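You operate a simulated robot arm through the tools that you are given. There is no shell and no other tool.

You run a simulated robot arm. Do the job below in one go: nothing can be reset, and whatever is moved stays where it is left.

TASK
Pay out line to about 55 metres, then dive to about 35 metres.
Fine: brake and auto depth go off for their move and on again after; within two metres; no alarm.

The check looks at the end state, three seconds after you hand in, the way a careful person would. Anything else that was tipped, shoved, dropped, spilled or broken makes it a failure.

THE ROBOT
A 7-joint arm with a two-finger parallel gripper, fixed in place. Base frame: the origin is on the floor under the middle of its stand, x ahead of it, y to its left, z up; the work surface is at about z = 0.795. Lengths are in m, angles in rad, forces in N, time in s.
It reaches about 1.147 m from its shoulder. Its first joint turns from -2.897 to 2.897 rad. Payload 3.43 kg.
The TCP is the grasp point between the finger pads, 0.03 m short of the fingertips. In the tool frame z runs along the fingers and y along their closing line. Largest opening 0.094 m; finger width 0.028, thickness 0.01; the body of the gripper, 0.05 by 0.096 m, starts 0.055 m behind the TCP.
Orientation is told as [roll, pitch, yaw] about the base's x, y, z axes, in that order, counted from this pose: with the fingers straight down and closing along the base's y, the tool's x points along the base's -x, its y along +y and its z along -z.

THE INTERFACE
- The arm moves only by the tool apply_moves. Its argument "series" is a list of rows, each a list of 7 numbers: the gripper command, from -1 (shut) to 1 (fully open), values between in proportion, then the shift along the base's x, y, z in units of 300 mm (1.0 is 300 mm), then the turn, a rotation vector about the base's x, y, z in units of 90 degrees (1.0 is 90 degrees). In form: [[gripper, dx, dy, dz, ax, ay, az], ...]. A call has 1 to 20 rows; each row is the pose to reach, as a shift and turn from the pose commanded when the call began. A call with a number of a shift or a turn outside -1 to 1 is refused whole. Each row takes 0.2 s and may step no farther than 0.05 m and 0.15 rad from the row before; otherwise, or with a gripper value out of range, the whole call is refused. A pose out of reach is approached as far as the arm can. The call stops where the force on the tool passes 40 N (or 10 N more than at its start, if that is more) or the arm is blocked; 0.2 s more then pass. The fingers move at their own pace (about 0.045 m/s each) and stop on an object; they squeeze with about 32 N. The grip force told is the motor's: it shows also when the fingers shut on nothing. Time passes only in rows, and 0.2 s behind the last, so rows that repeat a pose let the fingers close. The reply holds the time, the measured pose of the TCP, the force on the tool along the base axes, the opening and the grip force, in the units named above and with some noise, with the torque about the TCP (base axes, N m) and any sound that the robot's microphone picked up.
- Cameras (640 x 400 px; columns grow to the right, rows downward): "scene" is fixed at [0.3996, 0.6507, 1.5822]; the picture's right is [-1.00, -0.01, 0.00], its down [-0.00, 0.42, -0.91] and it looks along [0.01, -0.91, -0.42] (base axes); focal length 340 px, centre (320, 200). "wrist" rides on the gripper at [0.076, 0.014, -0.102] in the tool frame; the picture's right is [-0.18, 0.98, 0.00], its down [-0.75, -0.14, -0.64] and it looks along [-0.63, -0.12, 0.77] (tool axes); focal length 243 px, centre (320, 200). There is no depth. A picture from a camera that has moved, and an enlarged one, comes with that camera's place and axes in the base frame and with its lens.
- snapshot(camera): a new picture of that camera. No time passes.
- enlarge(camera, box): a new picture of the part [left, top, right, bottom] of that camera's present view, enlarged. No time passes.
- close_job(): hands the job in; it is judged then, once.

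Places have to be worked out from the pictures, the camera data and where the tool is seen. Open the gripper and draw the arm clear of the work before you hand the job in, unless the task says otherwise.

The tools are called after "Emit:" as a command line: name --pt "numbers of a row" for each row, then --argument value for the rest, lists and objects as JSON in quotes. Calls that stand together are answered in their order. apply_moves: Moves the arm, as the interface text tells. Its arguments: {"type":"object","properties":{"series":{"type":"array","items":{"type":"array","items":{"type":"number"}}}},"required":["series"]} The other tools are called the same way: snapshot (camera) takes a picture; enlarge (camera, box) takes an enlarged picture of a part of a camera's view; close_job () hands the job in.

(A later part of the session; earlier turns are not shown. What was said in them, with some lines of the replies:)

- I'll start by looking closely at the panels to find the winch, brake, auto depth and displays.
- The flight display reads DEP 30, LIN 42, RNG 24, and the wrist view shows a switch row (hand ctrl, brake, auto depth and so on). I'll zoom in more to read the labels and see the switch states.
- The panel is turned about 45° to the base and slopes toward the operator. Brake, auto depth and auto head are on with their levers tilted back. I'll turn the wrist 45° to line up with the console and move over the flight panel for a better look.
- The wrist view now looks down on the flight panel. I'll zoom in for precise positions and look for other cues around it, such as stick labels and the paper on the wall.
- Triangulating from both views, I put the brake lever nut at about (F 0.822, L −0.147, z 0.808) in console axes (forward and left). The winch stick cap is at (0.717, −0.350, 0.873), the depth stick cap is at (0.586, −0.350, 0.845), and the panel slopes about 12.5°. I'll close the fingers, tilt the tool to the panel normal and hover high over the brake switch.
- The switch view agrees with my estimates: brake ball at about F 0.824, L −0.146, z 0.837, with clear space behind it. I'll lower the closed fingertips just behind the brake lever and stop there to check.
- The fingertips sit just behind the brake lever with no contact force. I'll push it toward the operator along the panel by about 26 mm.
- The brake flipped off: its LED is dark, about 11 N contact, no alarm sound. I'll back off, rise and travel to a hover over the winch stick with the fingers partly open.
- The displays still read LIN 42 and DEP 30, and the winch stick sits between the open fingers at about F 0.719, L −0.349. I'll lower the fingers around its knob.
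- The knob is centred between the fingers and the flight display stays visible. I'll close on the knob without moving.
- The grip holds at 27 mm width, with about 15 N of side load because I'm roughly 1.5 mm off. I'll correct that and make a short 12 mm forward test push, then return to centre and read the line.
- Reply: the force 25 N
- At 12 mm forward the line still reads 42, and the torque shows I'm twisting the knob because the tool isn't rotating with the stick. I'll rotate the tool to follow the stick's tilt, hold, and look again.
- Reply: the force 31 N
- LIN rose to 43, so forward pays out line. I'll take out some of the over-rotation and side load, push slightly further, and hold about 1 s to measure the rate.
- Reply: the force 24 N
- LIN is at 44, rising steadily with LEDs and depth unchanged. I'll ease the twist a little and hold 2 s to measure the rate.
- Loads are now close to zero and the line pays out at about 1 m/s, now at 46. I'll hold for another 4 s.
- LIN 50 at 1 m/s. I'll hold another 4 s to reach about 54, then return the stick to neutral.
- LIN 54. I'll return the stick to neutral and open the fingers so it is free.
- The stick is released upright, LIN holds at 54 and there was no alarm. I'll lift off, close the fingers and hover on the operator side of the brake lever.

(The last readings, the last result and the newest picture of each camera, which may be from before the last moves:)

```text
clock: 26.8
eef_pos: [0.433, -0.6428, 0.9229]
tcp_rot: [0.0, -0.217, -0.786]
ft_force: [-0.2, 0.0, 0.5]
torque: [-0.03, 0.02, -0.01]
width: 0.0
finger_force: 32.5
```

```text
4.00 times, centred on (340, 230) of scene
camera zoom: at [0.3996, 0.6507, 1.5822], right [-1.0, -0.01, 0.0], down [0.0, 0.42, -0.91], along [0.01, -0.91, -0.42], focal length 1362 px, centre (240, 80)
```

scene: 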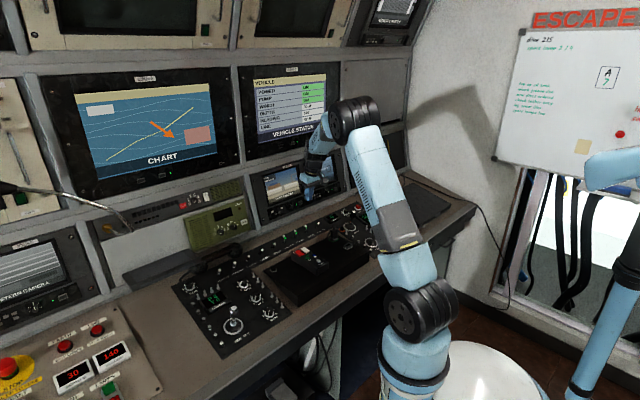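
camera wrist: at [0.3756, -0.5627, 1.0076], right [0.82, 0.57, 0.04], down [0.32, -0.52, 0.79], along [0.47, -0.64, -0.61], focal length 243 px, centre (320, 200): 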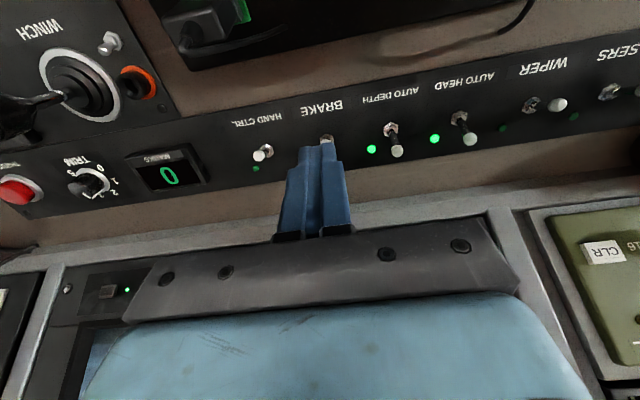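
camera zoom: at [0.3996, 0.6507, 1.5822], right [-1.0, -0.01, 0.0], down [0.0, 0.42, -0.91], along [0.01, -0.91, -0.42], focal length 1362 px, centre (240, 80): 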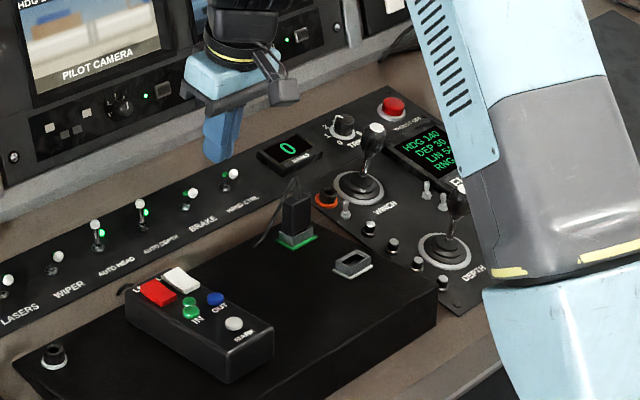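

The winch stick is back to neutral and the fingers are on the operator side of the brake lever. I'll descend in front of the lever.

Emit:
apply_moves --pt "-1 0.0153 -0.0153 -0.0954 0 0 0" --pt "-1 0.0307 -0.0307 -0.1909 0 0 0" --pt "-1 0.046 -0.046 -0.2863 0 0 0" --pt "-1 0.046 -0.046 -0.2863 0 0 0"

Emit:
snapshot --camera "wrist"

Emit:
enlarge --camera "scene" --box '[260, 190, 360, 253]'

```text
clock: 27.8
eef_pos: [0.4457, -0.653, 0.8399]
tcp_rot: [-0.001, -0.219, -0.786]
ft_force: [0.6, 0.0, 0.3]
torque: [0.0, 0.01, -0.04]
width: 0.0001
finger_force: 31.9
```

```text
taken
camera wrist: at [0.3883, -0.573, 0.9243], right [0.82, 0.57, 0.04], down [0.32, -0.52, 0.79], along [0.47, -0.64, -0.61], focal length 243 px, centre (320, 200)
```

wrist: 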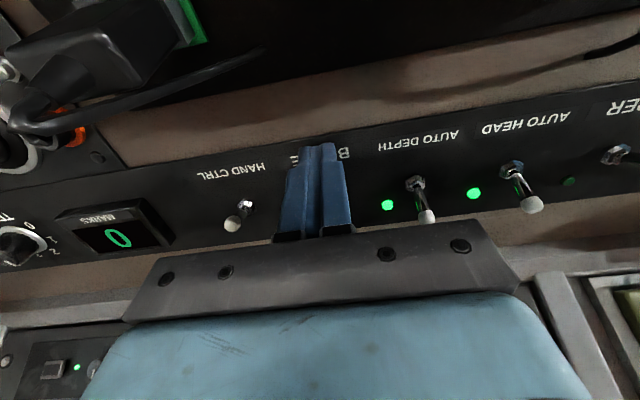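

```text
6.35 times, centred on (310, 222) of scene
camera zoom: at [0.3996, 0.6507, 1.5822], right [-1.0, -0.01, 0.0], down [0.0, 0.42, -0.91], along [0.01, -0.91, -0.42], focal length 2162 px, centre (384, 64)
```

zoom: 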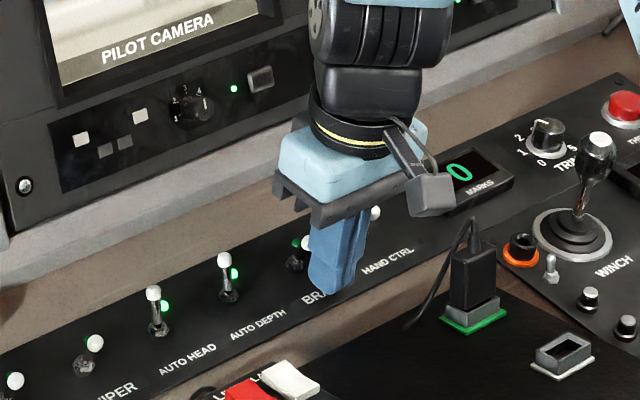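

The fingers are in front of the lever with no contact. I'll push it back along the panel by about 28 mm to set the brake on.

Emit:
apply_moves --pt "-1 0.0161 -0.0161 0.005 0 0 0" --pt "-1 0.0322 -0.0322 0.0101 0 0 0" --pt "-1 0.0483 -0.0483 0.0151 0 0 0" --pt "-1 0.0644 -0.0644 0.0202 0 0 0" --pt "-1 0.0644 -0.0644 0.0202 0 0 0"

Emit:
enlarge --camera "scene" --box '[260, 190, 360, 253]'

Emit:
snapshot --camera "wrist"

```text
clock: 28.7
eef_pos: [0.4589, -0.6666, 0.8426]
tcp_rot: [0.004, -0.205, -0.785]
ft_force: [-6.4, 8.4, 3.2]
torque: [0.11, 0.15, 0.02]
width: 0.0
finger_force: 31.8
stopped in row 4: the force on the tool passed its limit at 51 N (the readings are from after the stop); the commanded pose is now the measured one
```

```text
6.35 times, centred on (310, 222) of scene
camera zoom: at [0.3996, 0.6507, 1.5822], right [-1.0, -0.01, 0.0], down [0.0, 0.42, -0.91], along [0.01, -0.91, -0.42], focal length 2162 px, centre (384, 64)
```

zoom: 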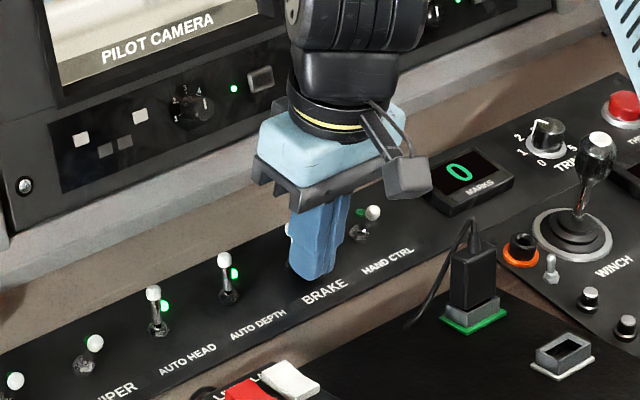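

```text
taken
camera wrist: at [0.4032, -0.5881, 0.9287], right [0.82, 0.57, 0.04], down [0.33, -0.53, 0.78], along [0.46, -0.63, -0.62], focal length 243 px, centre (320, 200)
```

wrist: 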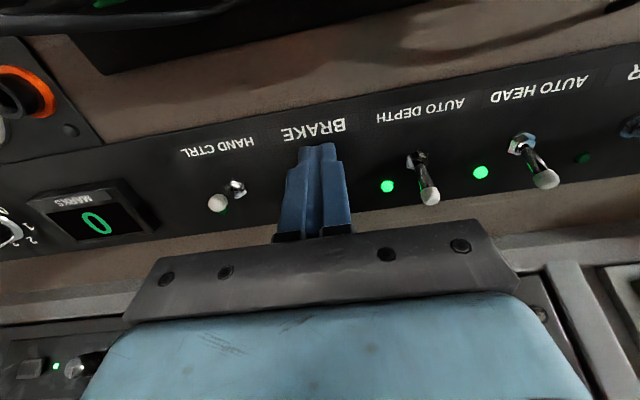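

The push met firm resistance at the end of travel and the arm backed off. I'll retreat toward the operator and lift to see whether the brake LED is lit.

Emit:
apply_moves --pt "-1 -0.0346 0.0346 -0.0077 -0.0058 -0.0058 0" --pt "-1 -0.055 0.055 0.117 -0.0058 -0.0058 0" --pt "-1 -0.0755 0.0755 0.2533 -0.0058 -0.0058 0" --pt "-1 -0.0755 0.0755 0.2533 -0.0058 -0.0058 0"

Emit:
enlarge --camera "scene" --box '[260, 190, 360, 253]'

Emit:
snapshot --camera "wrist"

Emit:
enlarge --camera "scene" --box '[240, 60, 340, 210]'

```text
clock: 29.7
eef_pos: [0.4395, -0.6476, 0.9207]
tcp_rot: [0.004, -0.219, -0.783]
ft_force: [0.4, -0.4, 0.4]
torque: [0.01, 0.0, 0.0]
width: 0.0
finger_force: 31.7
```

```text
6.35 times, centred on (310, 222) of scene
camera zoom: at [0.3996, 0.6507, 1.5822], right [-1.0, -0.01, 0.0], down [0.0, 0.42, -0.91], along [0.01, -0.91, -0.42], focal length 2162 px, centre (384, 64)
```

zoom: 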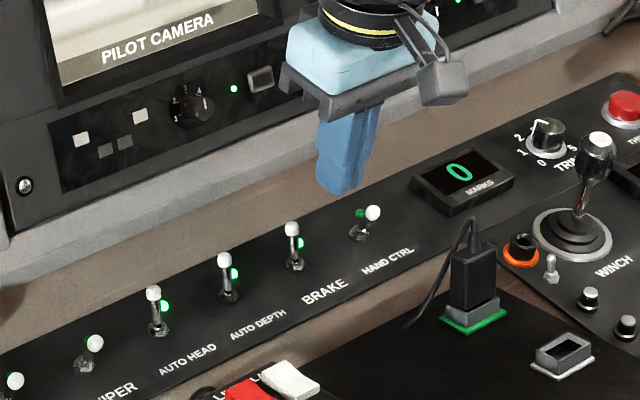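

```text
taken
camera wrist: at [0.3816, -0.5676, 1.0055], right [0.82, 0.57, 0.04], down [0.32, -0.52, 0.79], along [0.47, -0.63, -0.61], focal length 243 px, centre (320, 200)
```

wrist: 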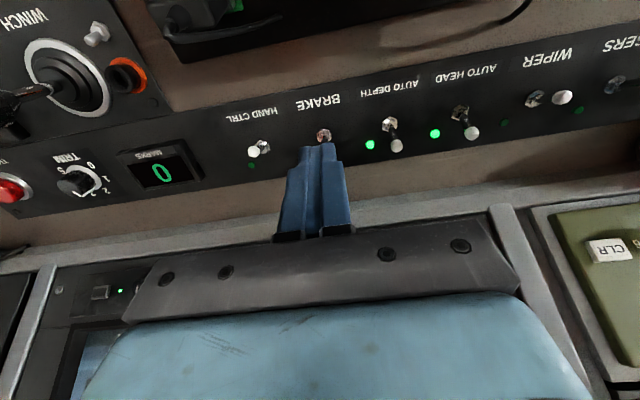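

```text
2.67 times, centred on (290, 135) of scene
camera zoom: at [0.3996, 0.6507, 1.5822], right [-1.0, -0.01, 0.0], down [0.0, 0.42, -0.91], along [0.01, -0.91, -0.42], focal length 908 px, centre (400, 373)
```

zoom: 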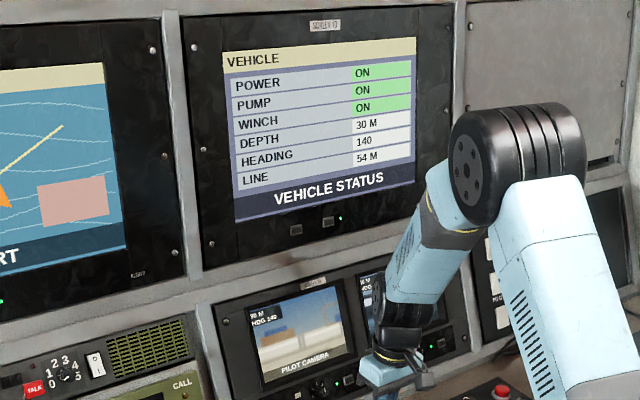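

The brake LED is lit again, LINE holds 54 m, and nothing sounded. Next is auto depth, with its lever ball at about F 0.825, L −0.083: I'll go over and lower the closed fingers behind it.

Emit:
apply_moves --pt "-1 0.1033 -0.0037 0.0041 0 0 0" --pt "-1 0.2066 -0.0074 0.0082 0 0 0" --pt "-1 0.3099 -0.0111 0.0123 0 0 0" --pt "-1 0.3218 -0.023 -0.0636 0 0 0" --pt "-1 0.3336 -0.0348 -0.1394 0 0 0" --pt "-1 0.3455 -0.0467 -0.2153 0 0 0" --pt "-1 0.3455 -0.0467 -0.2153 0 0 0"

Emit:
snapshot --camera "wrist"

Emit:
enlarge --camera "scene" --box '[250, 195, 350, 258]'

```text
clock: 31.3
eef_pos: [0.5426, -0.6579, 0.8528]
tcp_rot: [0.004, -0.218, -0.785]
ft_force: [1.1, 0.5, -0.3]
torque: [0.03, 0.04, 0.01]
width: 0.0
finger_force: 32.1
```

```text
taken
camera wrist: at [0.4844, -0.5787, 0.9379], right [0.82, 0.57, 0.04], down [0.32, -0.52, 0.79], along [0.47, -0.63, -0.61], focal length 243 px, centre (320, 200)
```

wrist: 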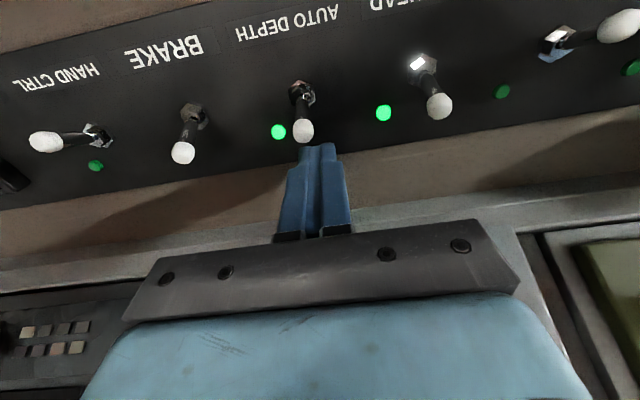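

```text
6.35 times, centred on (300, 226) of scene
camera zoom: at [0.3996, 0.6507, 1.5822], right [-1.0, -0.01, 0.0], down [0.0, 0.42, -0.91], along [0.01, -0.91, -0.42], focal length 2162 px, centre (447, 32)
```

zoom: 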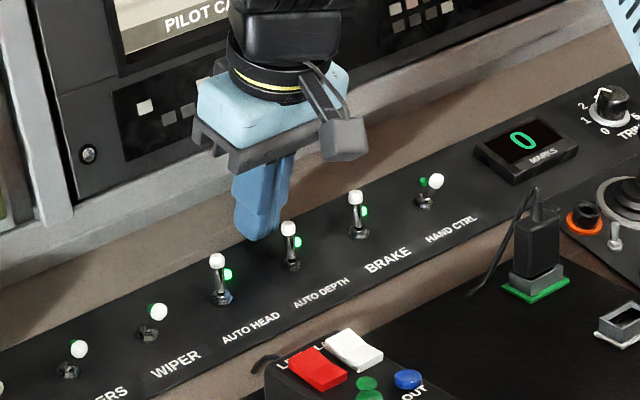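

The fingers are behind the auto depth lever without contact. I'll push it toward the operator.

Emit:
apply_moves --pt "-1 -0.015 0.015 -0.0047 0 0 0" --pt "-1 -0.03 0.03 -0.0094 0 0 0" --pt "-1 -0.045 0.045 -0.0141 0 0 0" --pt "-1 -0.0599 0.0599 -0.0188 0 0 0" --pt "-1 -0.0599 0.0599 -0.0188 0 0 0"

Emit:
enlarge --camera "scene" --box '[250, 195, 350, 258]'

Emit:
snapshot --camera "wrist"

```text
clock: 32.5
eef_pos: [0.5268, -0.6423, 0.8481]
tcp_rot: [0.001, -0.224, -0.786]
ft_force: [21.7, -27.3, 1.3]
torque: [-0.89, -0.58, 0.14]
width: 0.0
finger_force: 31.4
```

```text
6.35 times, centred on (300, 226) of scene
camera zoom: at [0.3996, 0.6507, 1.5822], right [-1.0, -0.01, 0.0], down [0.0, 0.42, -0.91], along [0.01, -0.91, -0.42], focal length 2162 px, centre (447, 32)
```

zoom: 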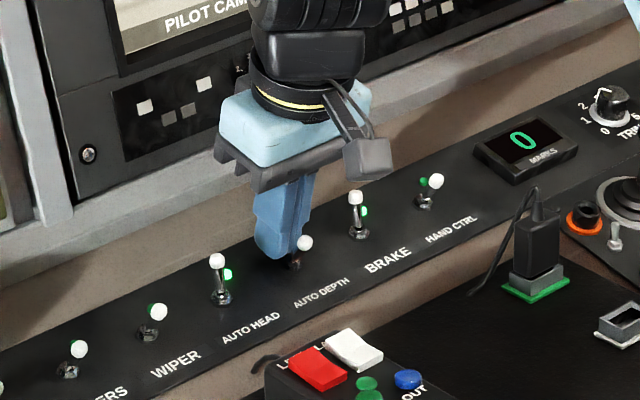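

```text
taken
camera wrist: at [0.4682, -0.5626, 0.9324], right [0.82, 0.57, 0.04], down [0.32, -0.52, 0.79], along [0.47, -0.64, -0.61], focal length 243 px, centre (320, 200)
```

wrist: 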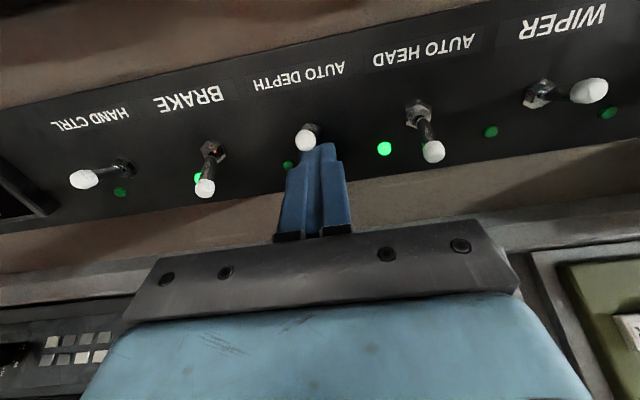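

Auto depth is off: its LED is dark, with the brake and auto head LEDs still lit. I'll back away, rise, and travel to the depth stick, opening the fingers on the way.

Emit:
apply_moves --pt "-1 0.0276 -0.0276 0.0087 0 0 0" --pt "-1 0.0047 -0.0047 0.155 0 0 0" --pt "-1 -0.0184 0.0184 0.3017 0 0 0" --pt "-1 -0.1673 0.0108 0.3043 0 0 0" --pt "-0.5 -0.3165 0.0035 0.3067 0 0 0" --pt "0 -0.4655 -0.004 0.3093 0 0 0" --pt "0.4 -0.6147 -0.0113 0.312 0 0 0" --pt "0.4 -0.7637 -0.0189 0.3143 0 0 0" --pt "0.4 -0.9124 -0.0262 0.317 0 0 0"

Emit:
apply_moves --pt "0.4 -0.149 -0.007 0.0025 0 0 0" --pt "0.4 -0.298 -0.0148 0.005 0 0 0" --pt "0.4 -0.298 -0.0148 0.005 0 0 0"

Emit:
snapshot --camera "wrist"

Emit:
enlarge --camera "scene" --box '[260, 180, 420, 280]'

Emit:
enlarge --camera "scene" --box '[240, 60, 400, 160]'

```text
clock: 34.5
eef_pos: [0.2493, -0.6497, 0.9422]
tcp_rot: [0.003, -0.218, -0.786]
ft_force: [0.3, 1.3, 0.3]
torque: [-0.01, 0.03, -0.01]
width: 0.0658
finger_force: 0.1
```

```text
clock: 35.3
eef_pos: [0.1593, -0.6555, 0.948]
tcp_rot: [0.003, -0.218, -0.786]
ft_force: [-0.2, -0.3, 0.0]
torque: [-0.05, 0.02, 0.02]
width: 0.0657
finger_force: 0.1
```

```text
taken
camera wrist: at [0.1022, -0.5762, 1.0323], right [0.82, 0.57, 0.04], down [0.32, -0.52, 0.79], along [0.47, -0.63, -0.61], focal length 243 px, centre (320, 200)
```

wrist: 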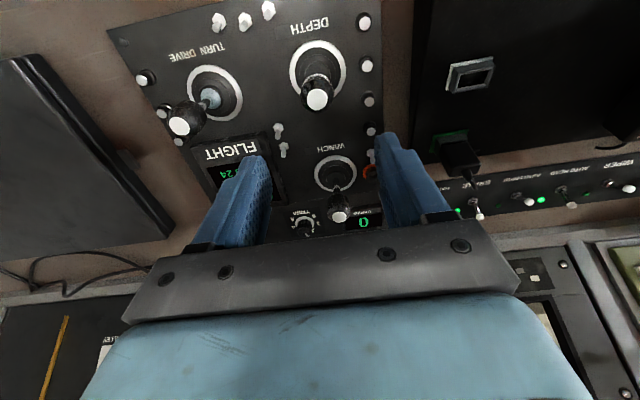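

```text
4.00 times, centred on (340, 230) of scene
camera zoom: at [0.3996, 0.6507, 1.5822], right [-1.0, -0.01, 0.0], down [0.0, 0.42, -0.91], along [0.01, -0.91, -0.42], focal length 1362 px, centre (240, 80)
```

zoom: 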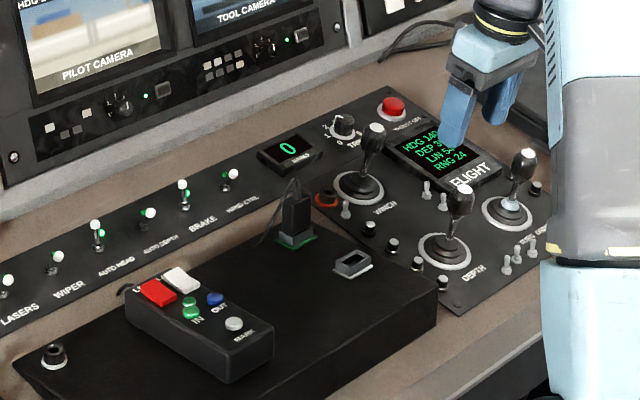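

```text
4.00 times, centred on (320, 110) of scene
camera zoom: at [0.3996, 0.6507, 1.5822], right [-1.0, -0.01, 0.0], down [0.0, 0.42, -0.91], along [0.01, -0.91, -0.42], focal length 1362 px, centre (320, 560)
```

zoom: 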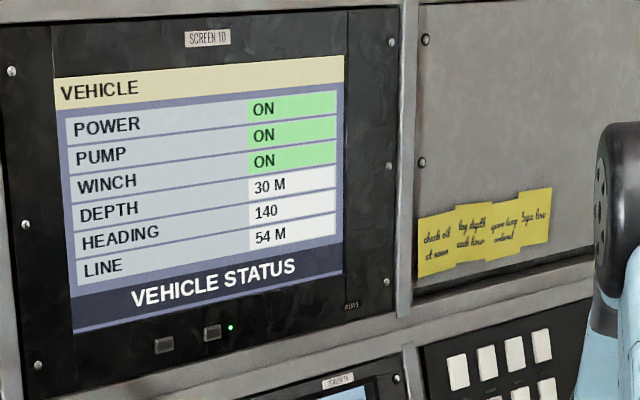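

Depth still reads 30 and LINE 54. The depth stick cap is at F 0.587, L −0.350, centred under the fingers, so I'll lower around the knob.

Emit:
apply_moves --pt "0.4 0.0087 -0.0081 -0.1024 0 0 0" --pt "0.4 0.0173 -0.0162 -0.2048 0 0 0" --pt "0.4 0.026 -0.0242 -0.3073 0 0 0" --pt "0.4 0.0346 -0.0323 -0.4097 0 0 0" --pt "0.4 0.0346 -0.0323 -0.4097 0 0 0"

Emit:
snapshot --camera "wrist"

Emit:
enlarge --camera "scene" --box '[330, 190, 440, 260]'

```text
clock: 36.5
eef_pos: [0.1712, -0.6634, 0.8227]
tcp_rot: [0.003, -0.218, -0.785]
ft_force: [0.8, 0.4, 0.1]
torque: [0.0, -0.01, 0.0]
width: 0.0657
finger_force: 0.0
```

```text
taken
camera wrist: at [0.1143, -0.5841, 0.9086], right [0.82, 0.57, 0.04], down [0.32, -0.52, 0.79], along [0.47, -0.64, -0.61], focal length 243 px, centre (320, 200)
```

wrist: 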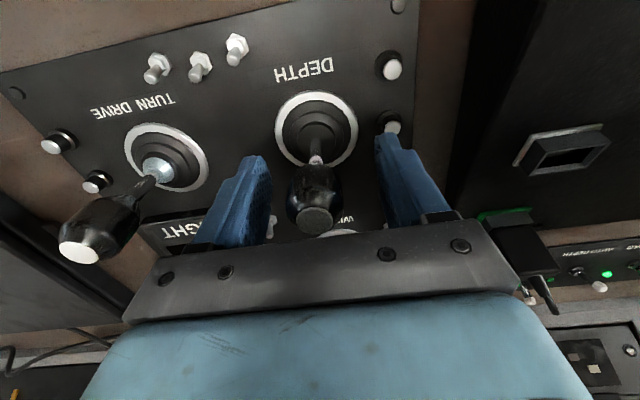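

```text
5.71 times, centred on (385, 225) of scene
camera zoom: at [0.3996, 0.6507, 1.5822], right [-1.0, -0.01, 0.0], down [0.0, 0.42, -0.91], along [0.01, -0.91, -0.42], focal length 1946 px, centre (-51, 57)
```

zoom: 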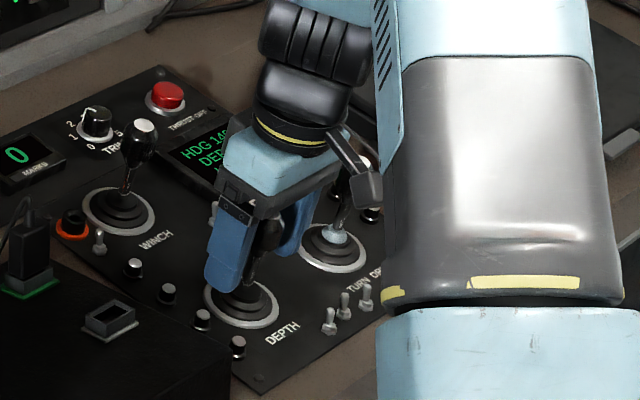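

The knob sits about 2 mm to the right of centre, so I'll shift slightly and close. The flight display is partly hidden from here, so I'll read depth on the vehicle status screen and the red DEPTH M display.

Emit:
apply_moves --pt "0.4 -0.0055 -0.0055 0 0 0 0" --pt "-1 -0.0055 -0.0055 0 0 0 0" --pt "-1 -0.0055 -0.0055 0 0 0 0" --pt "-1 -0.0055 -0.0055 0 0 0 0" --pt "-1 -0.0055 -0.0055 0 0 0 0"

Emit:
enlarge --camera "scene" --box '[240, 60, 400, 160]'

Emit:
snapshot --camera "wrist"

```text
clock: 37.7
eef_pos: [0.1696, -0.6654, 0.8237]
tcp_rot: [0.003, -0.218, -0.787]
ft_force: [-0.2, 1.6, -0.3]
torque: [0.04, 0.05, -0.02]
width: 0.0267
finger_force: 44.5
```

```text
4.00 times, centred on (320, 110) of scene
camera zoom: at [0.3996, 0.6507, 1.5822], right [-1.0, -0.01, 0.0], down [0.0, 0.42, -0.91], along [0.01, -0.91, -0.42], focal length 1362 px, centre (320, 560)
```

zoom: 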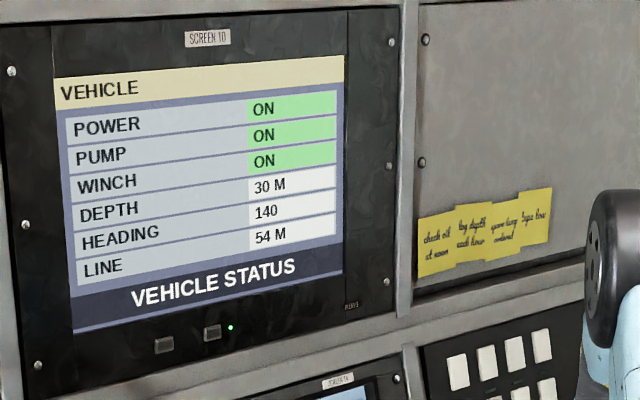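

```text
taken
camera wrist: at [0.1123, -0.5853, 0.9081], right [0.82, 0.57, 0.04], down [0.32, -0.52, 0.79], along [0.47, -0.63, -0.61], focal length 243 px, centre (320, 200)
```

wrist: 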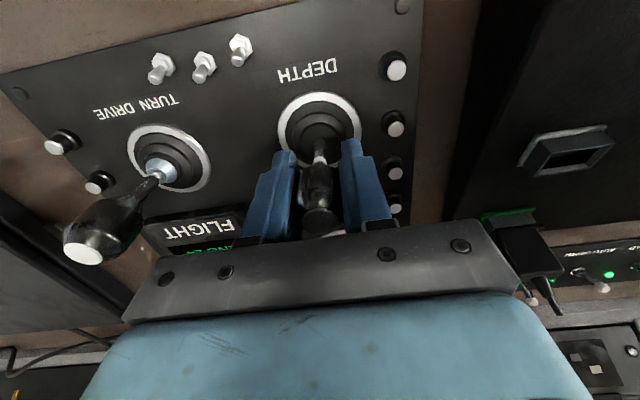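

Gripped cleanly with almost no load, depth 30. I'll push forward about 18 mm with matching tilt, hold briefly, and see which way depth goes.

Emit:
apply_moves --pt "-1 0.0138 -0.0138 0.0043 0.0203 0.0203 0" --pt "-1 0.0276 -0.0276 0.0087 0.0405 0.0405 0" --pt "-1 0.0414 -0.0414 0.013 0.0608 0.0608 0" --pt "-1 0.0414 -0.0414 0.013 0.0608 0.0608 0" --pt "-1 0.0414 -0.0414 0.013 0.0608 0.0608 0"

Emit:
enlarge --camera "scene" --box '[240, 60, 400, 160]'

Emit:
snapshot --camera "wrist"

```text
clock: 38.9
eef_pos: [0.181, -0.677, 0.8257]
tcp_rot: [0.002, -0.081, -0.787]
ft_force: [-12.1, 13.4, -26.2]
torque: [0.65, 0.62, -0.01]
width: 0.0265
finger_force: 44.8
```

```text
4.00 times, centred on (320, 110) of scene
camera zoom: at [0.3996, 0.6507, 1.5822], right [-1.0, -0.01, 0.0], down [0.0, 0.42, -0.91], along [0.01, -0.91, -0.42], focal length 1362 px, centre (320, 560)
```

zoom: 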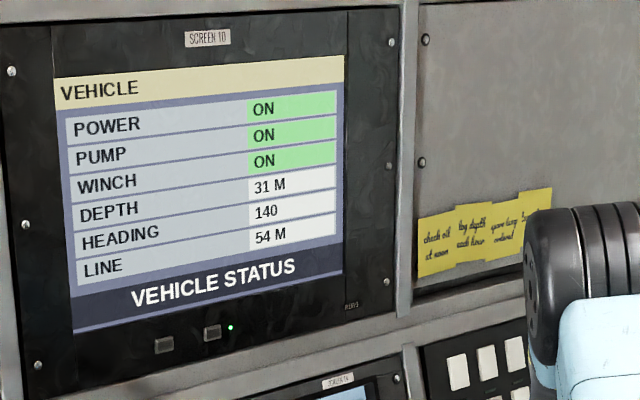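

```text
taken
camera wrist: at [0.1328, -0.606, 0.9229], right [0.82, 0.56, 0.02], down [0.39, -0.6, 0.7], along [0.41, -0.57, -0.71], focal length 243 px, centre (320, 200)
```

wrist: 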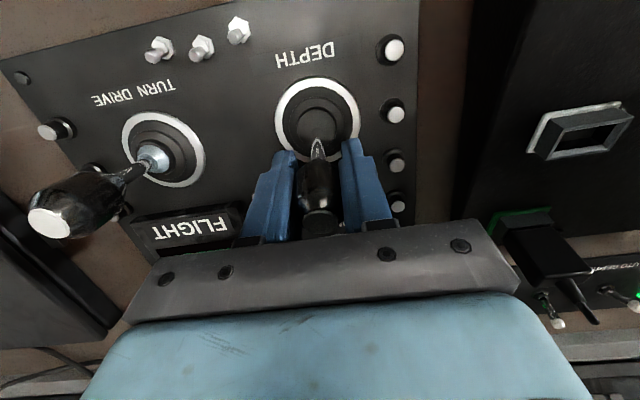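

Forward dives: depth is 31. I'll ease down 1 mm to relieve the pull and hold 2 s to measure the rate.

Emit:
apply_moves --pt "-1 0 0 -0.004 0 0 0" --pt "-1 0 0 -0.004 0 0 0" --pt "-1 0 0 -0.004 0 0 0" --pt "-1 0 0 -0.004 0 0 0" --pt "-1 0 0 -0.004 0 0 0" --pt "-1 0 0 -0.004 0 0 0" --pt "-1 0 0 -0.004 0 0 0" --pt "-1 0 0 -0.004 0 0 0" --pt "-1 0 0 -0.004 0 0 0"

Emit:
enlarge --camera "scene" --box '[240, 60, 400, 160]'

```text
clock: 40.9
eef_pos: [0.1826, -0.6771, 0.8262]
tcp_rot: [0.004, -0.084, -0.784]
ft_force: [-7.5, 12.1, -15.4]
torque: [0.45, 0.44, -0.04]
width: 0.0268
finger_force: 44.6
```

```text
4.00 times, centred on (320, 110) of scene
camera zoom: at [0.3996, 0.6507, 1.5822], right [-1.0, -0.01, 0.0], down [0.0, 0.42, -0.91], along [0.01, -0.91, -0.42], focal length 1362 px, centre (320, 560)
```

zoom: 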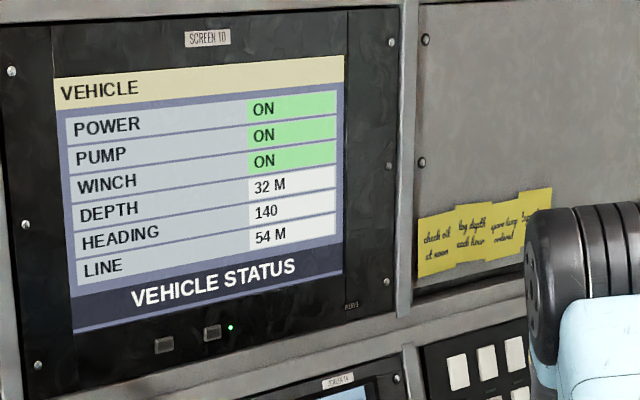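

Depth 32, rising about 0.7 m/s. I'll hold about 3 s more.

Emit:
apply_moves --pt "-1 0 0 0 0 0 0" --pt "-1 0 0 0 0 0 0" --pt "-1 0 0 0 0 0 0" --pt "-1 0 0 0 0 0 0" --pt "-1 0 0 0 0 0 0" --pt "-1 0 0 0 0 0 0" --pt "-1 0 0 0 0 0 0" --pt "-1 0 0 0 0 0 0" --pt "-1 0 0 0 0 0 0" --pt "-1 0 0 0 0 0 0" --pt "-1 0 0 0 0 0 0" --pt "-1 0 0 0 0 0 0"

Emit:
enlarge --camera "scene" --box '[240, 60, 400, 160]'

Emit:
enlarge --camera "scene" --box '[0, 320, 160, 400]'

```text
clock: 43.5
eef_pos: [0.1823, -0.6779, 0.8269]
tcp_rot: [0.003, -0.083, -0.784]
ft_force: [-4.4, 3.2, -7.8]
torque: [0.12, 0.1, 0.0]
width: 0.0268
finger_force: 45.5
```

```text
4.00 times, centred on (320, 110) of scene
camera zoom: at [0.3996, 0.6507, 1.5822], right [-1.0, -0.01, 0.0], down [0.0, 0.42, -0.91], along [0.01, -0.91, -0.42], focal length 1362 px, centre (320, 560)
```

zoom: 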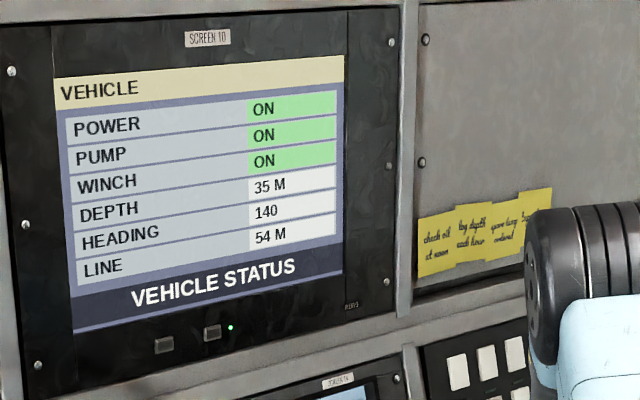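

```text
4.00 times, centred on (80, 360) of scene
camera zoom: at [0.3996, 0.6507, 1.5822], right [-1.0, -0.01, 0.0], down [0.0, 0.42, -0.91], along [0.01, -0.91, -0.42], focal length 1362 px, centre (1280, -440)
```

zoom: 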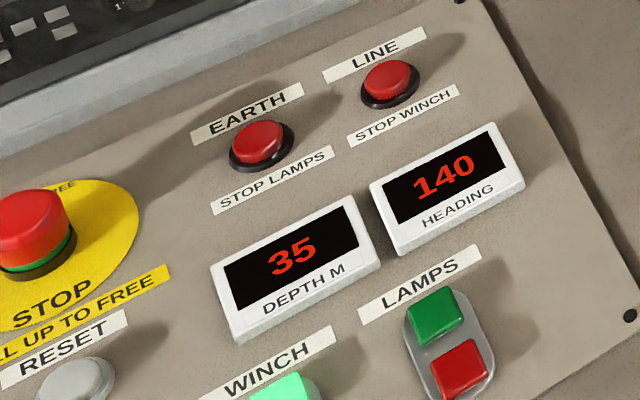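

Depth is 35. I'll return the stick to neutral right away and open the fingers.

Emit:
apply_moves --pt "-1 -0.0207 0.0207 -0.0045 -0.0304 -0.0304 0" --pt "-1 -0.0414 0.0414 -0.009 -0.0608 -0.0608 0" --pt "0.4 -0.0414 0.0414 -0.009 -0.0608 -0.0608 0" --pt "0.4 -0.0414 0.0414 -0.009 -0.0608 -0.0608 0" --pt "0.4 -0.0414 0.0414 -0.009 -0.0608 -0.0608 0"

Emit:
enlarge --camera "scene" --box '[240, 60, 400, 160]'

Emit:
snapshot --camera "wrist"

```text
clock: 44.7
eef_pos: [0.1702, -0.6641, 0.8221]
tcp_rot: [0.004, -0.218, -0.785]
ft_force: [-0.7, 1.1, 0.2]
torque: [0.0, 0.02, 0.02]
width: 0.0655
finger_force: 0.0
```

```text
4.00 times, centred on (320, 110) of scene
camera zoom: at [0.3996, 0.6507, 1.5822], right [-1.0, -0.01, 0.0], down [0.0, 0.42, -0.91], along [0.01, -0.91, -0.42], focal length 1362 px, centre (320, 560)
```

zoom: 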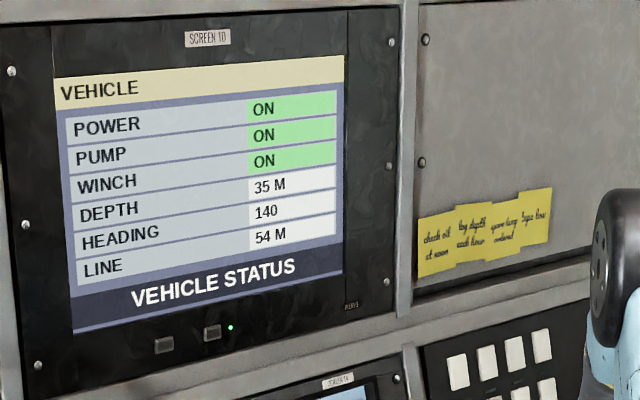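

```text
taken
camera wrist: at [0.1122, -0.5841, 0.9066], right [0.82, 0.57, 0.04], down [0.32, -0.52, 0.79], along [0.47, -0.63, -0.61], focal length 243 px, centre (320, 200)
```

wrist: 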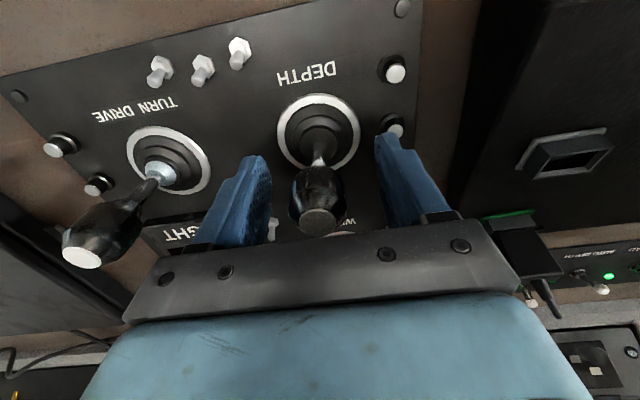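

DEPTH 35 and LINE 54 are holding with the stick free. I'll lift high over the plug and cable, close the fingers and go to the operator side of the auto depth lever.

Emit:
apply_moves --pt "0.4 -0.0255 0.0255 0.1627 0 0 0" --pt "0.4 -0.0509 0.0509 0.3253 0 0 0" --pt "0.4 -0.0766 0.0766 0.488 0 0 0" --pt "-1 0.061 0.0959 0.4843 0 0 0" --pt "-1 0.1987 0.1153 0.481 0 0 0" --pt "-1 0.3363 0.1346 0.4773 0 0 0" --pt "-1 0.474 0.1539 0.474 0 0 0" --pt "-1 0.6114 0.173 0.4703 0 0 0" --pt "-1 0.7491 0.1923 0.4667 0 0 0"

Emit:
apply_moves --pt "-1 0.1377 0.0193 -0.0035 0 0 0" --pt "-1 0.2753 0.0387 -0.007 0 0 0" --pt "-1 0.2753 0.0387 -0.007 0 0 0"

Emit:
snapshot --camera "wrist"

Emit:
enlarge --camera "scene" --box '[250, 195, 350, 258]'

```text
clock: 46.7
eef_pos: [0.3944, -0.608, 0.9646]
tcp_rot: [0.003, -0.218, -0.788]
ft_force: [-0.6, 0.0, -0.2]
torque: [0.02, -0.05, 0.01]
width: 0.0003
finger_force: 31.9
```

```text
clock: 47.5
eef_pos: [0.4785, -0.5953, 0.9619]
tcp_rot: [0.002, -0.217, -0.785]
ft_force: [0.2, 0.8, -0.2]
torque: [-0.04, 0.01, 0.02]
width: 0.0
finger_force: 32.2
```

```text
taken
camera wrist: at [0.4211, -0.5158, 1.0461], right [0.82, 0.57, 0.04], down [0.32, -0.52, 0.79], along [0.47, -0.63, -0.61], focal length 243 px, centre (320, 200)
```

wrist: 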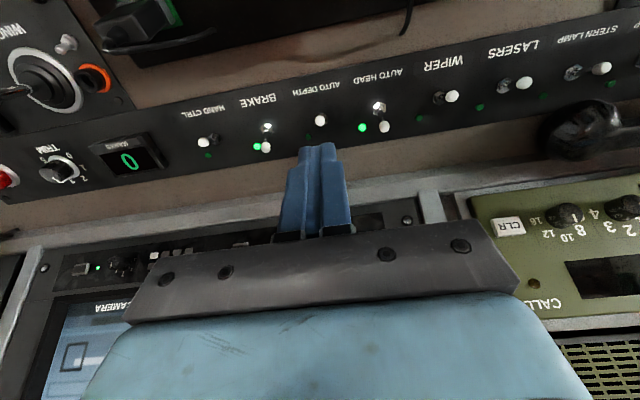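

```text
6.35 times, centred on (300, 226) of scene
camera zoom: at [0.3996, 0.6507, 1.5822], right [-1.0, -0.01, 0.0], down [0.0, 0.42, -0.91], along [0.01, -0.91, -0.42], focal length 2162 px, centre (447, 32)
```

zoom: 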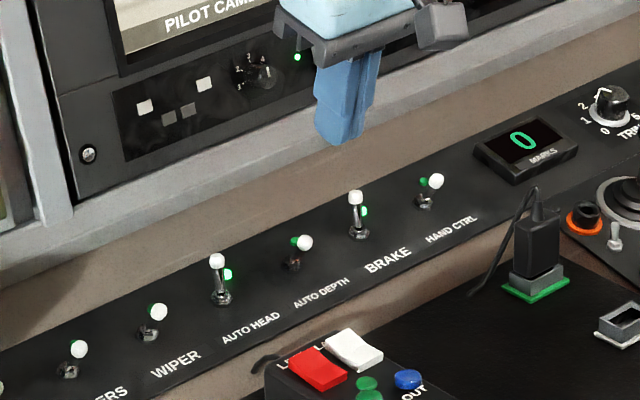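

The auto depth ball in its off position sits at about F 0.809, L −0.085. I'll descend on its operator side.

Emit:
apply_moves --pt "-1 0.0093 -0.0117 -0.1004 0 0 0" --pt "-1 0.0186 -0.0234 -0.2009 0 0 0" --pt "-1 0.0279 -0.035 -0.3013 0 0 0" --pt "-1 0.0372 -0.0467 -0.4017 0 0 0" --pt "-1 0.0372 -0.0467 -0.4017 0 0 0"

Emit:
snapshot --camera "wrist"

Emit:
enlarge --camera "scene" --box '[250, 195, 350, 258]'

```text
clock: 48.7
eef_pos: [0.4851, -0.6075, 0.8432]
tcp_rot: [0.005, -0.217, -0.786]
ft_force: [0.1, -0.4, 0.9]
torque: [-0.02, -0.02, 0.0]
width: 0.0
finger_force: 31.9
```

```text
taken
camera wrist: at [0.4291, -0.5285, 0.927], right [0.82, 0.57, 0.04], down [0.32, -0.52, 0.79], along [0.47, -0.63, -0.61], focal length 243 px, centre (320, 200)
```

wrist: 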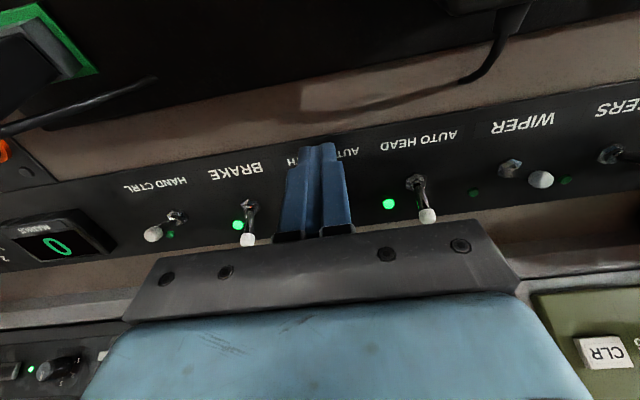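

```text
6.35 times, centred on (300, 226) of scene
camera zoom: at [0.3996, 0.6507, 1.5822], right [-1.0, -0.01, 0.0], down [0.0, 0.42, -0.91], along [0.01, -0.91, -0.42], focal length 2162 px, centre (447, 32)
```

zoom: 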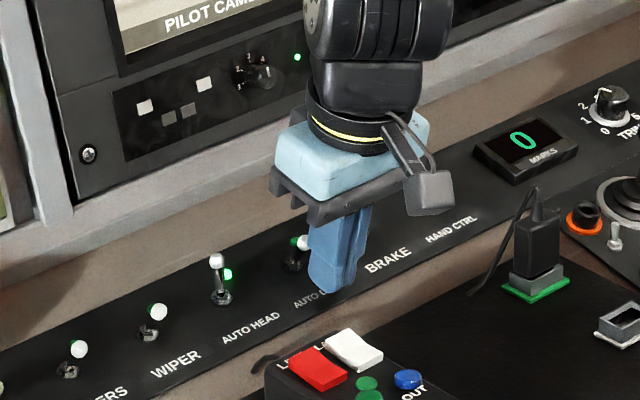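

Clear of contact in front of the lever. I'll push it back gently, with smaller steps near the end.

Emit:
apply_moves --pt "-1 0.0189 -0.0189 0.0059 0 0 0" --pt "-1 0.0377 -0.0377 0.0118 0 0 0" --pt "-1 0.0471 -0.0471 0.0148 0 0 0" --pt "-1 0.0542 -0.0542 0.017 0 0 0" --pt "-1 0.0589 -0.0589 0.0185 0 0 0"

Emit:
enlarge --camera "scene" --box '[250, 195, 350, 258]'

```text
clock: 49.9
eef_pos: [0.502, -0.6232, 0.8455]
tcp_rot: [0.006, -0.214, -0.786]
ft_force: [-24.8, 28.1, -0.7]
torque: [0.65, 0.8, 0.11]
width: 0.0
finger_force: 32.1
```

```text
6.35 times, centred on (300, 226) of scene
camera zoom: at [0.3996, 0.6507, 1.5822], right [-1.0, -0.01, 0.0], down [0.0, 0.42, -0.91], along [0.01, -0.91, -0.42], focal length 2162 px, centre (447, 32)
```

zoom: 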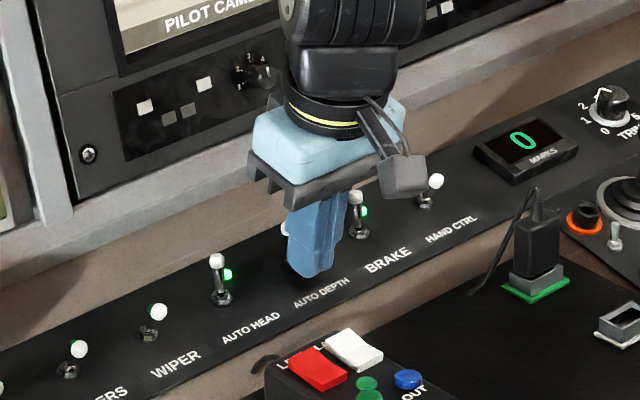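

The lever has gone over with about 37 N at its stop. I'll back off and lift, then check the LED and displays.

Emit:
apply_moves --pt "-1 -0.0391 0.0391 -0.0123 0 0 0" --pt "-1 -0.0646 0.0646 0.1503 0 0 0" --pt "-1 -0.09 0.09 0.313 0 0 0" --pt "-1 -0.09 0.09 0.463 0 0 0" --pt "-1 -0.09 0.09 0.463 0 0 0"

Emit:
enlarge --camera "scene" --box '[260, 180, 420, 280]'

Emit:
snapshot --camera "wrist"

Emit:
enlarge --camera "scene" --box '[240, 60, 400, 160]'

```text
clock: 51.1
eef_pos: [0.4774, -0.6, 0.9829]
tcp_rot: [0.004, -0.218, -0.786]
ft_force: [-0.9, -0.3, -0.1]
torque: [0.03, -0.01, -0.04]
width: 0.0
finger_force: 32.2
```

```text
4.00 times, centred on (340, 230) of scene
camera zoom: at [0.3996, 0.6507, 1.5822], right [-1.0, -0.01, 0.0], down [0.0, 0.42, -0.91], along [0.01, -0.91, -0.42], focal length 1362 px, centre (240, 80)
```

zoom: 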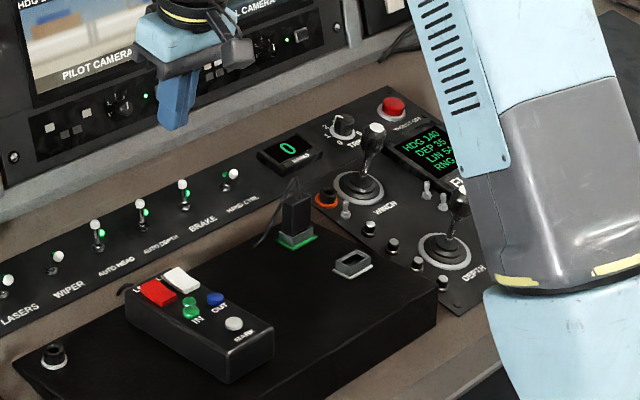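

```text
taken
camera wrist: at [0.4201, -0.5213, 1.0672], right [0.82, 0.57, 0.04], down [0.32, -0.52, 0.79], along [0.47, -0.63, -0.61], focal length 243 px, centre (320, 200)
```

wrist: 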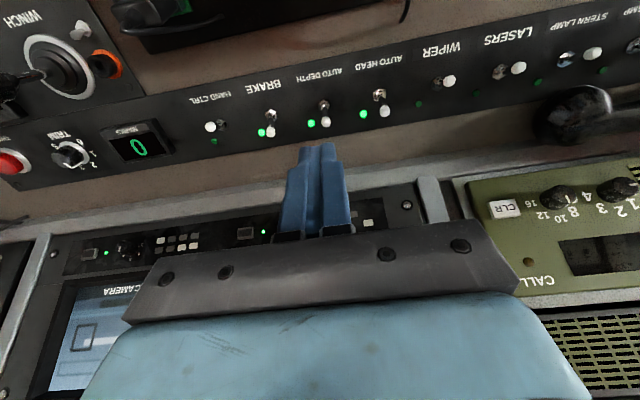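

```text
4.00 times, centred on (320, 110) of scene
camera zoom: at [0.3996, 0.6507, 1.5822], right [-1.0, -0.01, 0.0], down [0.0, 0.42, -0.91], along [0.01, -0.91, -0.42], focal length 1362 px, centre (320, 560)
```

zoom: 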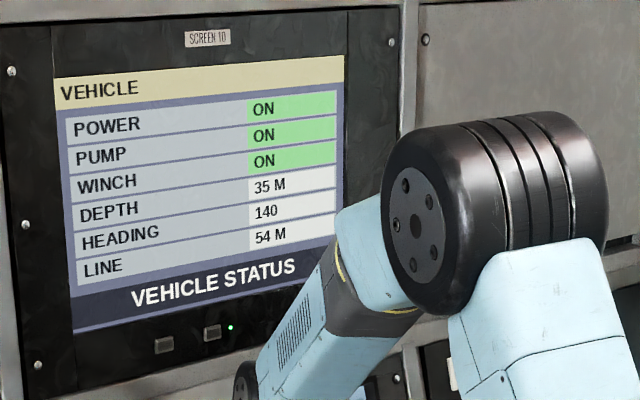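

Brake, auto depth and auto head LEDs are all lit, and the screen shows depth 35 M, line 54 M, heading 140. I'll open the gripper and draw the arm back clear of the console.

Emit:
apply_moves --pt "-1 -0.065 0.086 0.076 0 0 0" --pt "-1 -0.13 0.172 0.152 0 0 0" --pt "0 -0.195 0.258 0.229 0 0 0" --pt "1 -0.26 0.344 0.305 0 0 0" --pt "1 -0.325 0.43 0.381 0 0 0" --pt "1 -0.39 0.516 0.457 0 0 0" --pt "1 -0.455 0.602 0.533 0 0 0" --pt "1 -0.455 0.602 0.533 0 0 0" --pt "1 -0.455 0.602 0.533 0 0 0"

Emit:
snapshot --camera "scene"

Emit:
enlarge --camera "scene" --box '[160, 190, 420, 360]'

Emit:
enlarge --camera "scene" --box '[240, 60, 400, 160]'

Emit:
enlarge --camera "scene" --box '[260, 205, 340, 255]'

```text
clock: 53.1
eef_pos: [0.3405, -0.4165, 1.1414]
tcp_rot: [0.004, -0.218, -0.787]
ft_force: [0.5, 0.4, 1.1]
torque: [-0.04, 0.03, 0.03]
width: 0.094
finger_force: 0.0
```

```text
taken
```

scene: 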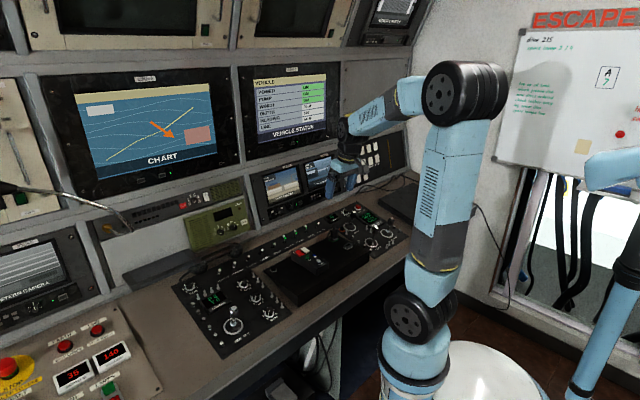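

```text
2.35 times, centred on (290, 275) of scene
camera zoom: at [0.3996, 0.6507, 1.5822], right [-1.0, -0.01, 0.0], down [0.0, 0.42, -0.91], along [0.01, -0.91, -0.42], focal length 801 px, centre (391, 24)
```

zoom: 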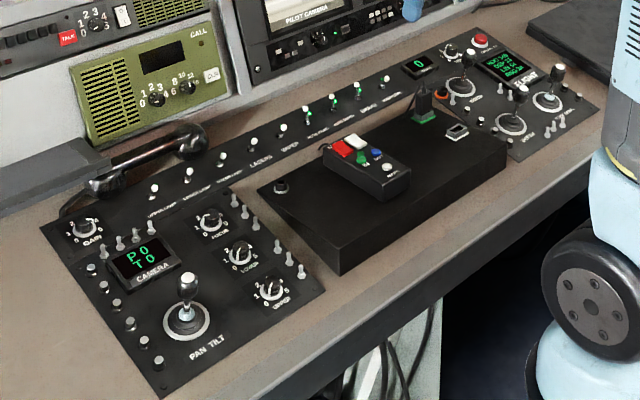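

```text
4.00 times, centred on (320, 110) of scene
camera zoom: at [0.3996, 0.6507, 1.5822], right [-1.0, -0.01, 0.0], down [0.0, 0.42, -0.91], along [0.01, -0.91, -0.42], focal length 1362 px, centre (320, 560)
```

zoom: 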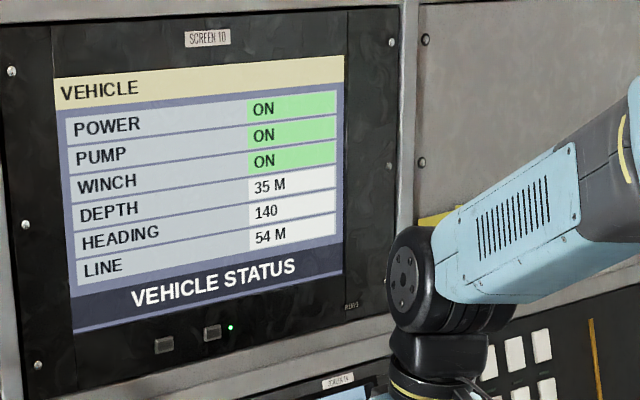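

```text
8.00 times, centred on (300, 230) of scene
camera zoom: at [0.3996, 0.6507, 1.5822], right [-1.0, -0.01, 0.0], down [0.0, 0.42, -0.91], along [0.01, -0.91, -0.42], focal length 2724 px, centre (480, -40)
```

zoom: 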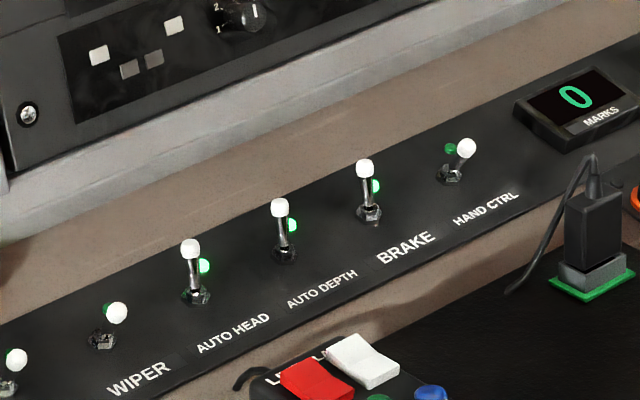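

Everything looks in order. One last check of the red depth readout and the flight display before handing in.

Emit:
enlarge --camera "scene" --box '[0, 320, 160, 400]'

Emit:
enlarge --camera "scene" --box '[336, 190, 416, 250]'

```text
4.00 times, centred on (80, 360) of scene
camera zoom: at [0.3996, 0.6507, 1.5822], right [-1.0, -0.01, 0.0], down [0.0, 0.42, -0.91], along [0.01, -0.91, -0.42], focal length 1362 px, centre (1280, -440)
```

zoom: 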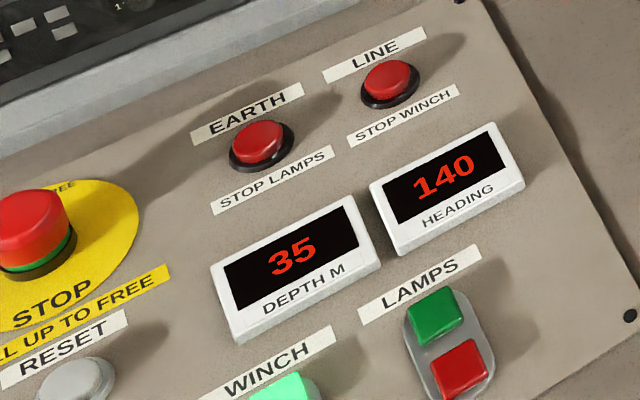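

```text
6.67 times, centred on (376, 220) of scene
camera zoom: at [0.3996, 0.6507, 1.5822], right [-1.0, -0.01, 0.0], down [0.0, 0.42, -0.91], along [0.01, -0.91, -0.42], focal length 2270 px, centre (-53, 67)
```

zoom: 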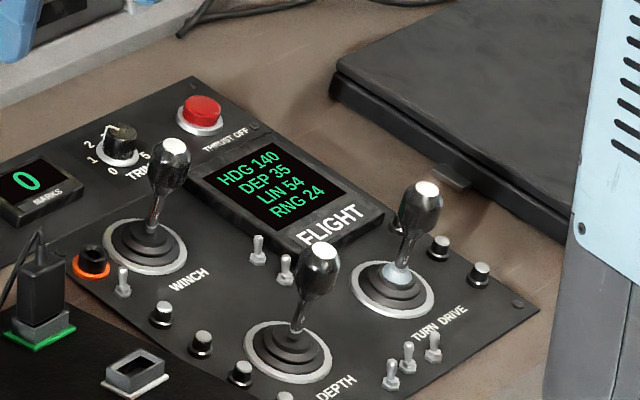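

The flight display reads HDG 140, DEP 35, LIN 54, RNG 24, and the red readout agrees at 35. The sticks are at neutral, brake and auto depth are on, no alarm has sounded, and the arm is clear with the gripper open, so I'm handing in.

Emit:
close_job

```text
The job is handed in.
```

The line is paid out to 54 m and the vehicle is at 35 m. Both are within your two-metre limit, and both held steady until I handed the job in.

- **Line:** I switched the brake off, pushed the winch stick forward until the line read 54 m, let the stick return to neutral, and switched the brake back on.
- **Dive:** I then switched auto depth off, pushed the depth stick forward until depth read 35 m, let the stick return to neutral, and switched auto depth back on.
- **Other readings:** The microphone picked up no alarm. Heading stayed at 140 and auto head stayed on.
- **Brake switch:** Switching the brake back on, the fingers hit the lever's end stop at about 51 N, over the arm's force limit. The arm stopped and backed off; the brake light came on and the lever looks undamaged.

I saw nothing else moved or disturbed. The gripper is open and the arm is clear of the console.
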